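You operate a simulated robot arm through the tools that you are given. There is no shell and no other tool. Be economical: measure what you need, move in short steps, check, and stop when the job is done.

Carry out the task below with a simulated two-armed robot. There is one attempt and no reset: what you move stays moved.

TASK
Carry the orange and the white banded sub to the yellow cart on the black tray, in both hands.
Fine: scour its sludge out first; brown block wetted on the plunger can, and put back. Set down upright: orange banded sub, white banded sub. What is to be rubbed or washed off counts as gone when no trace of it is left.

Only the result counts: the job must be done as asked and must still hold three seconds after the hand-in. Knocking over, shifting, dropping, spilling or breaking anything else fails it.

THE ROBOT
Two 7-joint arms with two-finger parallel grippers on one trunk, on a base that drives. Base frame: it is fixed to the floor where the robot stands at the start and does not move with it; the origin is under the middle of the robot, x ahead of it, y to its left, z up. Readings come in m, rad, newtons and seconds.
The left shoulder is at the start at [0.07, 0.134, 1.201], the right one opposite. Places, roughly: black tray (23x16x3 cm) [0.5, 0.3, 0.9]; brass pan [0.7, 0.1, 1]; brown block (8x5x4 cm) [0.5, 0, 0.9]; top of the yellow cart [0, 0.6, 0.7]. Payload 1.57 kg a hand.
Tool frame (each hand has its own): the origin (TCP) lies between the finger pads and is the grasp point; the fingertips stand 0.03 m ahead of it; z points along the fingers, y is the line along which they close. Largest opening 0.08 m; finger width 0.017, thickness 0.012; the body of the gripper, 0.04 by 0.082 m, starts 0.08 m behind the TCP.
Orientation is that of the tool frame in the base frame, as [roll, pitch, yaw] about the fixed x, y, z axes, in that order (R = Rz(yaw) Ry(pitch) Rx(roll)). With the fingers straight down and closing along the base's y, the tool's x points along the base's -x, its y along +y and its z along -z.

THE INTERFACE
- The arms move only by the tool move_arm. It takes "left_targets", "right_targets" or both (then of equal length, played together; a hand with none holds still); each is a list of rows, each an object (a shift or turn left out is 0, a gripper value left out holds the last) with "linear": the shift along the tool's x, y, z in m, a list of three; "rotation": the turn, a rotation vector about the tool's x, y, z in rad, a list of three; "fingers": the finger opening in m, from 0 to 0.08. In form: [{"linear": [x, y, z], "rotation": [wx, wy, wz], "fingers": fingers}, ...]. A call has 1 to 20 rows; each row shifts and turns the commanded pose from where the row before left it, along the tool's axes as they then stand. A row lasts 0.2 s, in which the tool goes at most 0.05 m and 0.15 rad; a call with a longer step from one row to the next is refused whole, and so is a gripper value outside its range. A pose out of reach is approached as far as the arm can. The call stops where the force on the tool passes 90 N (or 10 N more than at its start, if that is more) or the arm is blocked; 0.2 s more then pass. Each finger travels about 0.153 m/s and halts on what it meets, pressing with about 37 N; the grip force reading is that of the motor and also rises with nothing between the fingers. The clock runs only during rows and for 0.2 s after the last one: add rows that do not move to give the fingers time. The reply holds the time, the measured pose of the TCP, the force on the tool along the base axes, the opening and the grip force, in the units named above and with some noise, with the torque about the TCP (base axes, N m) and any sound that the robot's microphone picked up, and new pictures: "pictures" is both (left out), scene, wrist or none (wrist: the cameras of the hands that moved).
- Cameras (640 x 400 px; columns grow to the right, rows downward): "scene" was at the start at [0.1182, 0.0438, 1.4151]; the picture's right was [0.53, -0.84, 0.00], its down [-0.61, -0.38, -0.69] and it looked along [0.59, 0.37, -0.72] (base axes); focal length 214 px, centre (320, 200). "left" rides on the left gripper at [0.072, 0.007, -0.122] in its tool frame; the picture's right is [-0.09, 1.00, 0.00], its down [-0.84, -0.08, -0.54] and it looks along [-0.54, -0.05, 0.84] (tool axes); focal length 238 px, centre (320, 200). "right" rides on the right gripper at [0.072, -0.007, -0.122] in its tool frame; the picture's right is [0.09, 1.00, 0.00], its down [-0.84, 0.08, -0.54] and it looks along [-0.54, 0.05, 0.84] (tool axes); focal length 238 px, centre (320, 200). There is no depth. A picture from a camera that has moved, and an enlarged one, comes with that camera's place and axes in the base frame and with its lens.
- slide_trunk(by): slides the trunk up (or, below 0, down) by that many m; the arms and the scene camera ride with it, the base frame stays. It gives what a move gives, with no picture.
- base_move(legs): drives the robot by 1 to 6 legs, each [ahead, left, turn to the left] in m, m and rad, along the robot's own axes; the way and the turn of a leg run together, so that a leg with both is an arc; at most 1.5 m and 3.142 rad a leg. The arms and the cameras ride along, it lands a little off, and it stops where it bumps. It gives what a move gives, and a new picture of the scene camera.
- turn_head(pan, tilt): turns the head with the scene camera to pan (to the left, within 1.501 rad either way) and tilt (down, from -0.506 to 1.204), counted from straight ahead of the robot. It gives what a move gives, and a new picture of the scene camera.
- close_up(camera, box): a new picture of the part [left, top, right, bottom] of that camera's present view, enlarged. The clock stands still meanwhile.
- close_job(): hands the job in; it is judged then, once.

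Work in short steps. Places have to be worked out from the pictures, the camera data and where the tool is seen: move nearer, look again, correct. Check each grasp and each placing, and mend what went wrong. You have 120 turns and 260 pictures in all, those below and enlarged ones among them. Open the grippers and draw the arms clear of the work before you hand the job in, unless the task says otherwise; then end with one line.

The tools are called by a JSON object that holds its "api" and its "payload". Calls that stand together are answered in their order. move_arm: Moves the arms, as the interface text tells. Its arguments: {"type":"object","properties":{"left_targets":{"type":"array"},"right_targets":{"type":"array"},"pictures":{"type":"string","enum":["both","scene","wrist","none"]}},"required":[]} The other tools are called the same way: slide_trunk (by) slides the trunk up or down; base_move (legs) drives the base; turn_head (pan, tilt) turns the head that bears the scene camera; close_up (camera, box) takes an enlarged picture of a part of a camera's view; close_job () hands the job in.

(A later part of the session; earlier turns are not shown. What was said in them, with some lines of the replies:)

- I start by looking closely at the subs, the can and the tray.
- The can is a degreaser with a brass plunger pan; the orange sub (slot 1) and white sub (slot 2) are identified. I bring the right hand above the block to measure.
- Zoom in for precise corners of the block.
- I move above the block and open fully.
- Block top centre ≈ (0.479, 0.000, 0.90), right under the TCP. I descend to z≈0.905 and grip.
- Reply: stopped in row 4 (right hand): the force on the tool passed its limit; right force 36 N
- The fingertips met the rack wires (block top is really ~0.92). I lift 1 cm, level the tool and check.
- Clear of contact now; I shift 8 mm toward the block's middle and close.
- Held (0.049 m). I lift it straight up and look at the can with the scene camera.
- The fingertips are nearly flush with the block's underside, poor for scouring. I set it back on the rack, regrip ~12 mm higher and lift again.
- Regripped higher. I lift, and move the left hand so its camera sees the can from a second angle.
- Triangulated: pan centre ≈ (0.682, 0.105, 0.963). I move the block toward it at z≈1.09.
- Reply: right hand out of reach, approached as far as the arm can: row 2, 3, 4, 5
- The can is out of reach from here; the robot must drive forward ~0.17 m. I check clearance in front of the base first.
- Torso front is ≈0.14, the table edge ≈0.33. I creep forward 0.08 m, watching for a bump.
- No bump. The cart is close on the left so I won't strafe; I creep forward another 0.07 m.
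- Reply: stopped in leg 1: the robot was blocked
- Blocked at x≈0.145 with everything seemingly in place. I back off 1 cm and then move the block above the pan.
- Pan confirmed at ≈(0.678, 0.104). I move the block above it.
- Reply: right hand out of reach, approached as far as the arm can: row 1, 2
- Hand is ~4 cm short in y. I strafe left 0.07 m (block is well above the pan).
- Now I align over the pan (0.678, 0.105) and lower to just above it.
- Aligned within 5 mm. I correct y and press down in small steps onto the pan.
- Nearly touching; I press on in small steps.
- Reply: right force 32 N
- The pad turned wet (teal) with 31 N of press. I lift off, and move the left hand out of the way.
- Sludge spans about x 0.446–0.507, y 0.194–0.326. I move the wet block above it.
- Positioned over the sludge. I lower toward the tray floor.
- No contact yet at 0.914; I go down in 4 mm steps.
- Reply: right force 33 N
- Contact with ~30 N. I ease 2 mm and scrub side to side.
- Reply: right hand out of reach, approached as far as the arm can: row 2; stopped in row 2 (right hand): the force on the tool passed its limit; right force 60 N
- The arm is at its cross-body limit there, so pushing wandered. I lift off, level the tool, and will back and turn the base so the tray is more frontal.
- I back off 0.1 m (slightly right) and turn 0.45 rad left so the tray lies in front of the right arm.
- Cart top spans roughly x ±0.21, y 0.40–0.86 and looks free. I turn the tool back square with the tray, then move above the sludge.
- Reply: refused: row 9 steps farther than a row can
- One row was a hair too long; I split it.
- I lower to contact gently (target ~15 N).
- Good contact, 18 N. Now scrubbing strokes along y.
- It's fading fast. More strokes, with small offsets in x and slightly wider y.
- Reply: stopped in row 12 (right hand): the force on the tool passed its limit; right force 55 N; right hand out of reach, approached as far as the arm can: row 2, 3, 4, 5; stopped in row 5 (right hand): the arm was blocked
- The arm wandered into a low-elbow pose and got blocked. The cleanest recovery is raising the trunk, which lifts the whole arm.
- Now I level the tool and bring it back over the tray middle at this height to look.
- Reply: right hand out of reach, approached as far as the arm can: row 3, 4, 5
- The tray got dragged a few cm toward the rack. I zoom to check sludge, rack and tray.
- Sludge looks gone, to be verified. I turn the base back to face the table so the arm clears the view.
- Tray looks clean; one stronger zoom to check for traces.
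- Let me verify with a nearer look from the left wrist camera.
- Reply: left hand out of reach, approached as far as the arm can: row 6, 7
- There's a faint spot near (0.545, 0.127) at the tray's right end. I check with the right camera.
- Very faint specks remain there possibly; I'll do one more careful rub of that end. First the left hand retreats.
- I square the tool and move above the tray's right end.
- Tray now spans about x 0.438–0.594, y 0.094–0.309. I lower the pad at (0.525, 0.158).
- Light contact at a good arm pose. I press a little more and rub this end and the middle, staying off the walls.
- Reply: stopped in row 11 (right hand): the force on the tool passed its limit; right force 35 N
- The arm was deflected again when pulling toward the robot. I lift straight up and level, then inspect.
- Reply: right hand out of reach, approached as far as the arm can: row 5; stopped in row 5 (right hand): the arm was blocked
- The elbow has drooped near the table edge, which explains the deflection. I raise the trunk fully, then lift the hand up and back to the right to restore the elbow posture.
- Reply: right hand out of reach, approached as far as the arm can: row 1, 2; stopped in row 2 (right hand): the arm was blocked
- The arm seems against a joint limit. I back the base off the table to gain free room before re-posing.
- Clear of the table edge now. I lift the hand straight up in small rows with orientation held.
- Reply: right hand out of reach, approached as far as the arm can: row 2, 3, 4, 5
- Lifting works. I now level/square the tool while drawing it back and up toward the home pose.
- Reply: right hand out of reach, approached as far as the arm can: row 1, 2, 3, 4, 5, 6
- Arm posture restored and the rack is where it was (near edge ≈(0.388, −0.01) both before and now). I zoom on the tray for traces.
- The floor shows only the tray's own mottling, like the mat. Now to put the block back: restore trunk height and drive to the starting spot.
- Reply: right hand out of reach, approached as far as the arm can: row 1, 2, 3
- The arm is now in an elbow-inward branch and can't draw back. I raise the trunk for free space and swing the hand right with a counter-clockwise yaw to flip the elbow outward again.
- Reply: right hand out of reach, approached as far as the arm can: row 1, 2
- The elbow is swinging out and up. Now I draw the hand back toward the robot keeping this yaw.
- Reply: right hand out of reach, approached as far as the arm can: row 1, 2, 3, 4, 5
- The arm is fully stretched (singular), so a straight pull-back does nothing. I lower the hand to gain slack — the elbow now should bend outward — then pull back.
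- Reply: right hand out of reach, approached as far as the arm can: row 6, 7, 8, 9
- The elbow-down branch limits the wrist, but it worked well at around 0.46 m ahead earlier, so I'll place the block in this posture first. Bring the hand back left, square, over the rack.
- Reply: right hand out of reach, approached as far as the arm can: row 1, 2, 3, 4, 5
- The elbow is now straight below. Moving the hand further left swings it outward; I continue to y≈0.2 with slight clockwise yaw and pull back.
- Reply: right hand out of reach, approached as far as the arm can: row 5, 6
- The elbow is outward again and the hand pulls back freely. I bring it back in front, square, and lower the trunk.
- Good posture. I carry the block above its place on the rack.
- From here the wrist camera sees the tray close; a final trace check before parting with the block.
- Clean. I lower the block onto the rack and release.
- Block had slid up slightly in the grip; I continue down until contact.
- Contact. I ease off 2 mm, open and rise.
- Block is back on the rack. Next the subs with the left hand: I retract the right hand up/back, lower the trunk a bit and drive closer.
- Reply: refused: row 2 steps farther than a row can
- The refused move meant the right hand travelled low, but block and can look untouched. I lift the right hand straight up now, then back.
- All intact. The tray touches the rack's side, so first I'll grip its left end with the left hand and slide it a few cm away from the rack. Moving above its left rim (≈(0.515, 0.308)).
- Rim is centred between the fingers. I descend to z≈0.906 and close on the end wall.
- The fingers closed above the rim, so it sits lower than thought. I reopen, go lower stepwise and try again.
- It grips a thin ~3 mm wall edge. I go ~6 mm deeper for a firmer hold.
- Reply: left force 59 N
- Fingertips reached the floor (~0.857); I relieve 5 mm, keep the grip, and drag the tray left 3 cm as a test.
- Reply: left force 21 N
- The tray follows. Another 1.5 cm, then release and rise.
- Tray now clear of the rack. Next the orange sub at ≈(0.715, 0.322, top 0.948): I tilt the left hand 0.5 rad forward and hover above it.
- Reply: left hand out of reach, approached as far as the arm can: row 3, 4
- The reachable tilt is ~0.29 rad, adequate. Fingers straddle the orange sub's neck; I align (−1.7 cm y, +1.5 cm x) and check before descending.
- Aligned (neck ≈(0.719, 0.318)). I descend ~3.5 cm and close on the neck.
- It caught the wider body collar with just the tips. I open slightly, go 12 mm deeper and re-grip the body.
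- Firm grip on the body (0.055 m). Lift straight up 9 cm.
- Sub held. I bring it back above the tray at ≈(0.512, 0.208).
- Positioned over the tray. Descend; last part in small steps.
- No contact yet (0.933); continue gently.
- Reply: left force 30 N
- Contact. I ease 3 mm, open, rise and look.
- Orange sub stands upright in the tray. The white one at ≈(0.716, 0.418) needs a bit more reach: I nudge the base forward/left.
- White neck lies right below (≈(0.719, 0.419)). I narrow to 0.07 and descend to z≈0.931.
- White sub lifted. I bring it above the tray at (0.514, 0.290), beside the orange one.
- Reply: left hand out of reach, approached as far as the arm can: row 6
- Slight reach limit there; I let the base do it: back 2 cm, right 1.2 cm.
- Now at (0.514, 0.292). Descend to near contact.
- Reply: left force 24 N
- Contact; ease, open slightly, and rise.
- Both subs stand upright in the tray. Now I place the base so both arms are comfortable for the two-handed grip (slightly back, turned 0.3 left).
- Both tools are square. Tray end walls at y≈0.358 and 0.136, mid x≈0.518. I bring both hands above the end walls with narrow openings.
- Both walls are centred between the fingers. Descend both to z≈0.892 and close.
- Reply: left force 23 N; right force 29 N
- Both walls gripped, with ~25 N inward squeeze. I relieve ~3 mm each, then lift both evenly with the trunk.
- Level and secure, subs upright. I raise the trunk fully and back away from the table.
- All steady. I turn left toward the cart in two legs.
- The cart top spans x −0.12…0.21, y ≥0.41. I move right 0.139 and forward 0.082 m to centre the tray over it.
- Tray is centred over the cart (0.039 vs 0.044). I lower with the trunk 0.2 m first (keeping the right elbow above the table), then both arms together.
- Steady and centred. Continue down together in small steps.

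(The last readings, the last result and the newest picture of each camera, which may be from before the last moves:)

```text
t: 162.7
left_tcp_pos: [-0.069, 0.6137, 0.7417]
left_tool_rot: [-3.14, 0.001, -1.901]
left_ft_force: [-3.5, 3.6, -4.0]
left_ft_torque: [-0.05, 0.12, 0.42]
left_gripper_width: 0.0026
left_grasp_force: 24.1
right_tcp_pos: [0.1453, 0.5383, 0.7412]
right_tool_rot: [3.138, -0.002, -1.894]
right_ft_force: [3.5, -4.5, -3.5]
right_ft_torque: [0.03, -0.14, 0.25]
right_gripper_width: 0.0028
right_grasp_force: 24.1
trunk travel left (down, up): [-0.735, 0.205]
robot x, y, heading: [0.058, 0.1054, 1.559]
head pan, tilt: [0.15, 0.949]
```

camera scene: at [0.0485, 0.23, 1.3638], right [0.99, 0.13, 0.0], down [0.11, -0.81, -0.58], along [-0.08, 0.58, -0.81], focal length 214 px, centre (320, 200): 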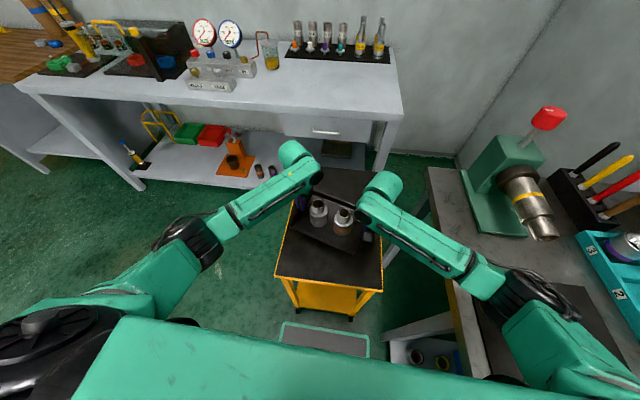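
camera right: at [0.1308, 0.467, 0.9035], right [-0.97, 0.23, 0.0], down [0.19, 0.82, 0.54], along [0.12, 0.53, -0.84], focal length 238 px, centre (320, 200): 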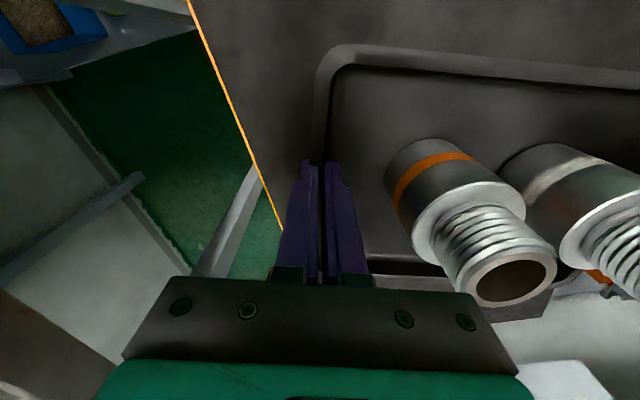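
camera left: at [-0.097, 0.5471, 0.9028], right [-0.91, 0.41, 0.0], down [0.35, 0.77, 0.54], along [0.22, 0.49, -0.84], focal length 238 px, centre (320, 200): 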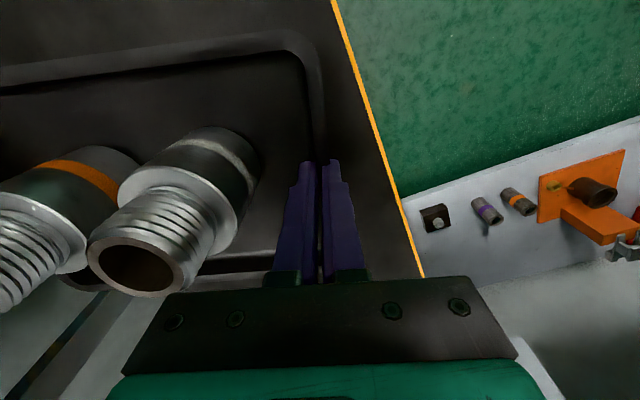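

{"api": "move_arm", "payload": {"left_targets": [{"linear": [0, 0, 0.003]}, {"linear": [0, 0, 0.003]}, {}], "right_targets": [{"linear": [0, 0, 0.003]}, {"linear": [0, 0, 0.003]}, {}], "pictures": "wrist"}}

```text
t: 163.5
left_tcp_pos: [-0.0684, 0.6138, 0.7382]
left_tool_rot: [-3.141, 0.003, -1.904]
left_ft_force: [-2.2, 4.4, 10.6]
left_ft_torque: [-0.48, 0.24, 0.37]
left_gripper_width: 0.0026
left_grasp_force: 24.0
right_tcp_pos: [0.1458, 0.5375, 0.739]
right_tool_rot: [3.136, 0.0, -1.893]
right_ft_force: [0.6, 1.1, 4.6]
right_ft_torque: [-0.72, 0.08, 0.14]
right_gripper_width: 0.0027
right_grasp_force: 23.6
trunk travel left (down, up): [-0.735, 0.205]
robot x, y, heading: [0.0584, 0.1045, 1.558]
head pan, tilt: [0.15, 0.949]
camera right: at [0.1303, 0.4664, 0.8595], right [-0.97, 0.23, 0.01], down [0.2, 0.82, 0.54], along [0.12, 0.53, -0.84], focal length 238 px, centre (320, 200)
camera left: at [-0.0979, 0.5469, 0.8605], right [-0.91, 0.41, 0.0], down [0.35, 0.76, 0.55], along [0.22, 0.5, -0.84], focal length 238 px, centre (320, 200)
```

right: 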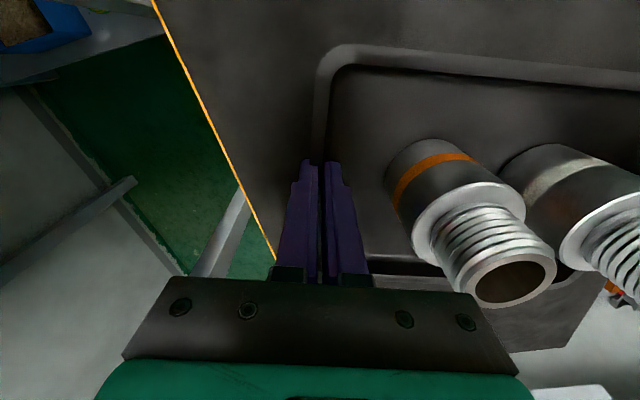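
left: 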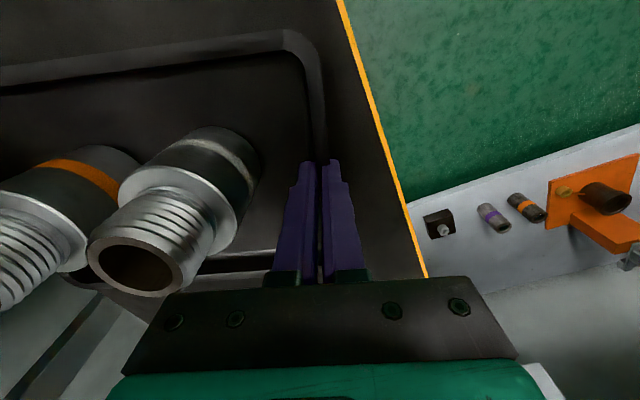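

The tray rests on the cart. Open both grippers a little and rise straight up.

{"api": "move_arm", "payload": {"left_targets": [{"fingers": 0.015}, {"fingers": 0.022}, {}, {"linear": [0, 0, -0.01]}, {"linear": [0, 0, -0.02]}, {"linear": [0, 0, -0.03]}, {"linear": [0, 0, -0.03]}, {"linear": [0, 0, -0.03]}, {}], "right_targets": [{"fingers": 0.015}, {"fingers": 0.022}, {}, {"linear": [0, 0, -0.01]}, {"linear": [0, 0, -0.02]}, {"linear": [0, 0, -0.03]}, {"linear": [0, 0, -0.03]}, {"linear": [0, 0, -0.03]}, {}], "pictures": "both"}}

```text
t: 165.5
left_tcp_pos: [-0.0675, 0.6123, 0.8563]
left_tool_rot: [3.141, 0.0, -1.901]
left_ft_force: [-0.3, -0.3, 0.6]
left_ft_torque: [0.0, 0.0, 0.03]
left_gripper_width: 0.022
left_grasp_force: 0.1
right_tcp_pos: [0.1451, 0.5377, 0.8578]
right_tool_rot: [3.138, 0.001, -1.895]
right_ft_force: [0.1, 0.0, 0.4]
right_ft_torque: [-0.02, 0.03, -0.01]
right_gripper_width: 0.0219
right_grasp_force: 0.0
trunk travel left (down, up): [-0.735, 0.205]
robot x, y, heading: [0.0605, 0.1035, 1.554]
head pan, tilt: [0.15, 0.949]
camera scene: at [0.0487, 0.229, 1.3639], right [0.99, 0.13, 0.0], down [0.11, -0.81, -0.58], along [-0.08, 0.58, -0.81], focal length 214 px, centre (320, 200)
camera right: at [0.1297, 0.4675, 0.9787], right [-0.97, 0.23, 0.0], down [0.19, 0.82, 0.54], along [0.12, 0.53, -0.84], focal length 238 px, centre (320, 200)
camera left: at [-0.0984, 0.5462, 0.9786], right [-0.91, 0.41, 0.0], down [0.35, 0.77, 0.54], along [0.22, 0.49, -0.84], focal length 238 px, centre (320, 200)
```

scene: 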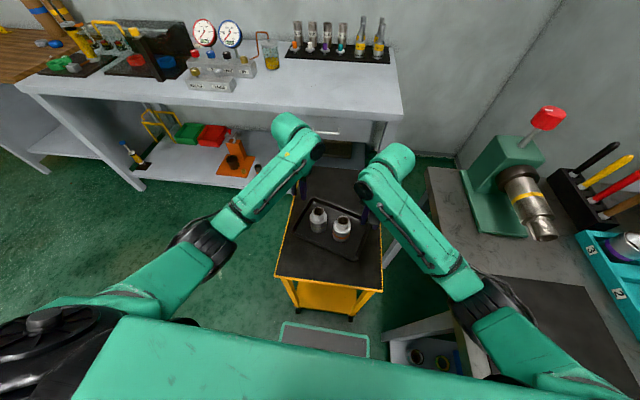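
right: 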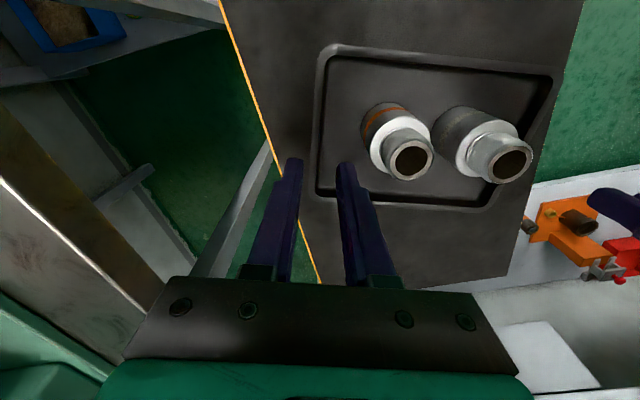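
left: 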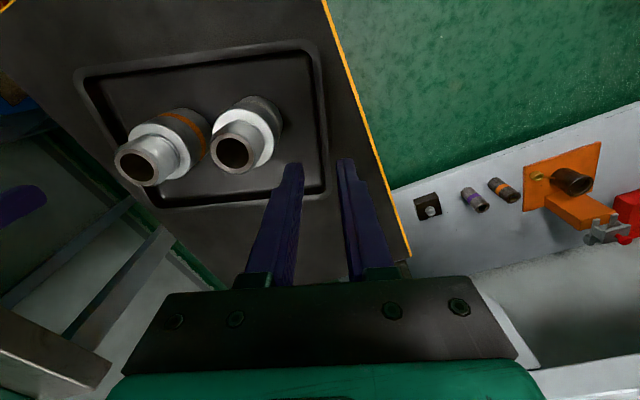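

Tray sits wholly on the cart, both subs upright. I raise the trunk, back away and open the grippers fully.

{"api": "slide_trunk", "payload": {"by": 0.2}}

{"api": "base_move", "payload": {"legs": [[-0.1, 0, 0]]}}

{"api": "move_arm", "payload": {"left_targets": [{"fingers": 0.08}, {"fingers": 0.08}, {}], "right_targets": [{"fingers": 0.08}, {"fingers": 0.08}, {}], "pictures": "scene"}}

{"api": "turn_head", "payload": {"pan": -0.9, "tilt": 0.7}}

```text
t: 167.7
left_tcp_pos: [-0.0681, 0.612, 1.0562]
left_tool_rot: [-3.141, 0.0, -1.903]
left_ft_force: [-0.3, 0.4, 0.0]
left_ft_torque: [0.0, -0.03, 0.0]
left_gripper_width: 0.022
left_grasp_force: 0.0
right_tcp_pos: [0.1454, 0.5386, 1.0566]
right_tool_rot: [3.138, 0.0, -1.895]
right_ft_force: [-0.1, 0.2, 0.0]
right_ft_torque: [0.0, 0.0, 0.02]
right_gripper_width: 0.0219
right_grasp_force: 0.0
trunk travel left (down, up): [-0.935, 0.005]
robot x, y, heading: [0.0558, 0.1055, 1.557]
head pan, tilt: [0.15, 0.949]
```

```text
t: 168.8
left_tcp_pos: [-0.068, 0.5173, 1.0538]
left_tool_rot: [-3.14, -0.001, -1.903]
left_ft_force: [0.3, 0.5, 0.1]
left_ft_torque: [-0.01, 0.0, -0.04]
left_gripper_width: 0.0219
left_grasp_force: 0.0
right_tcp_pos: [0.1447, 0.4427, 1.0545]
right_tool_rot: [3.14, -0.003, -1.898]
right_ft_force: [0.5, 0.2, -0.3]
right_ft_torque: [0.0, -0.01, -0.01]
right_gripper_width: 0.0222
right_grasp_force: 0.0
trunk travel left (down, up): [-0.935, 0.005]
robot x, y, heading: [0.0616, 0.0043, 1.55]
head pan, tilt: [0.15, 0.949]
camera scene: at [0.0473, 0.1352, 1.5634], right [0.99, 0.13, 0.0], down [0.11, -0.81, -0.58], along [-0.08, 0.57, -0.82], focal length 214 px, centre (320, 200)
```

scene: 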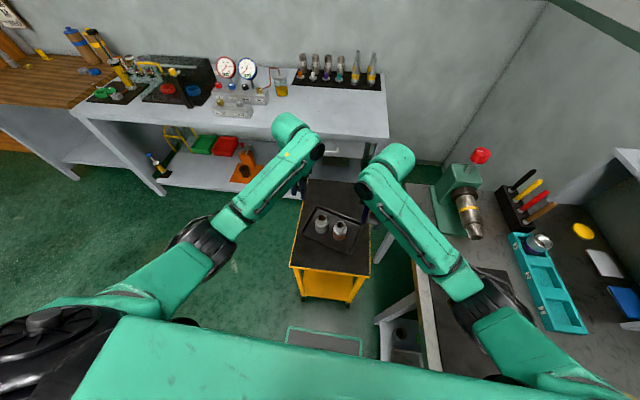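

```text
t: 169.6
left_tcp_pos: [-0.0691, 0.5133, 1.0554]
left_tool_rot: [3.141, 0.0, -1.905]
left_ft_force: [-0.3, -0.8, 0.3]
left_ft_torque: [0.0, 0.01, -0.02]
left_gripper_width: 0.08
left_grasp_force: 0.0
right_tcp_pos: [0.1442, 0.4385, 1.0576]
right_tool_rot: [3.139, 0.002, -1.894]
right_ft_force: [0.4, -0.2, 0.5]
right_ft_torque: [0.0, 0.0, 0.01]
right_gripper_width: 0.0802
right_grasp_force: 0.0
trunk travel left (down, up): [-0.935, 0.005]
robot x, y, heading: [0.0545, 0.0053, 1.549]
head pan, tilt: [0.15, 0.949]
camera scene: at [0.0472, 0.1279, 1.5641], right [0.99, 0.13, 0.0], down [0.11, -0.81, -0.58], along [-0.08, 0.58, -0.81], focal length 214 px, centre (320, 200)
```

scene: 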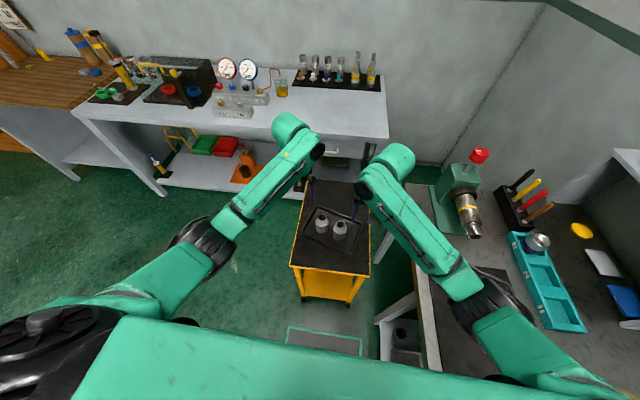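

```text
t: 170.9
left_tcp_pos: [-0.0704, 0.513, 1.0558]
left_tool_rot: [3.14, 0.003, -1.903]
left_ft_force: [-0.6, 0.9, 0.8]
left_ft_torque: [0.01, 0.02, 0.0]
left_gripper_width: 0.0799
left_grasp_force: 0.1
right_tcp_pos: [0.1455, 0.4381, 1.0561]
right_tool_rot: [3.139, 0.0, -1.896]
right_ft_force: [-0.3, -0.5, -0.7]
right_ft_torque: [-0.02, 0.01, 0.03]
right_gripper_width: 0.0801
right_grasp_force: 0.1
trunk travel left (down, up): [-0.935, 0.005]
robot x, y, heading: [0.0583, 0.0056, 1.554]
head pan, tilt: [-0.901, 0.7]
camera scene: at [0.1243, 0.1092, 1.5837], right [0.61, -0.79, 0.0], down [-0.51, -0.39, -0.76], along [0.61, 0.47, -0.64], focal length 214 px, centre (320, 200)
```

scene: 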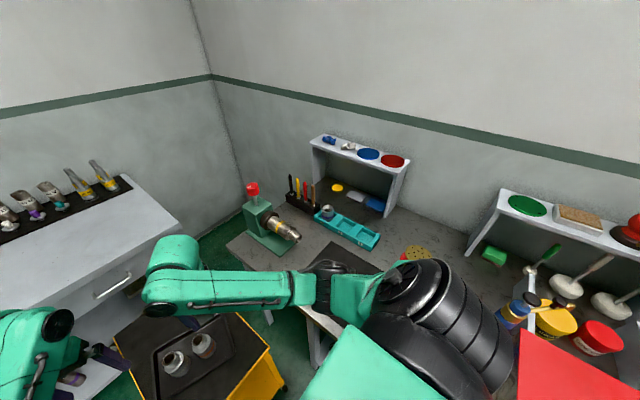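

Everything is in place; one last look at the tray floor from the wrist cameras.

{"api": "close_up", "payload": {"camera": "left", "box": [60, 60, 420, 285]}}

{"api": "close_up", "payload": {"camera": "right", "box": [250, 60, 570, 260]}}

```text
1.78 times, centred on (240, 172) of left
camera zoom: at [-0.0992, 0.4473, 1.1784], right [-0.91, 0.41, 0.0], down [0.35, 0.76, 0.54], along [0.22, 0.49, -0.84], focal length 424 px, centre (462, 249)
```

zoom: 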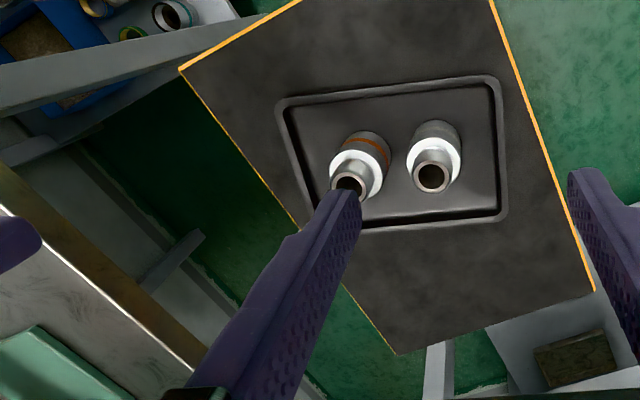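

```text
2.00 times, centred on (410, 160) of right
camera zoom: at [0.1288, 0.3683, 1.1785], right [-0.97, 0.23, 0.0], down [0.2, 0.82, 0.54], along [0.12, 0.53, -0.84], focal length 477 px, centre (140, 280)
```

zoom: 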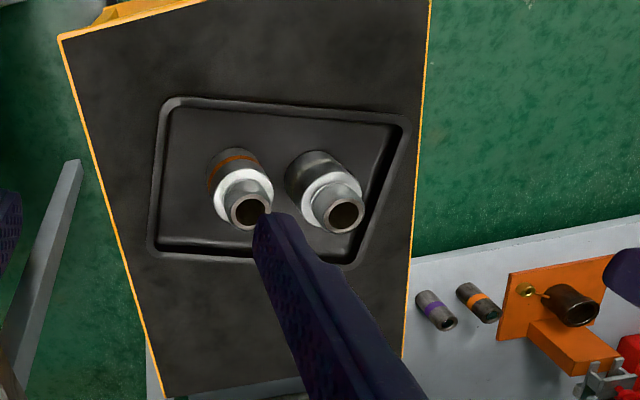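

The tray is clean and on the cart with both subs upright, the block is back on the rack, and the grippers are open and clear of the work. I hand in.

{"api": "close_job", "payload": {}}

```text
The job is handed in.
```

The tray is on the yellow cart, carried there in both hands, with the orange-banded and white-banded subs standing upright in it. No sludge showed in my last close-ups, and the brown block is back on its rack about 5 mm from where it started; scouring also dragged the tray along the table until it touched the rack, which did not measurably move.
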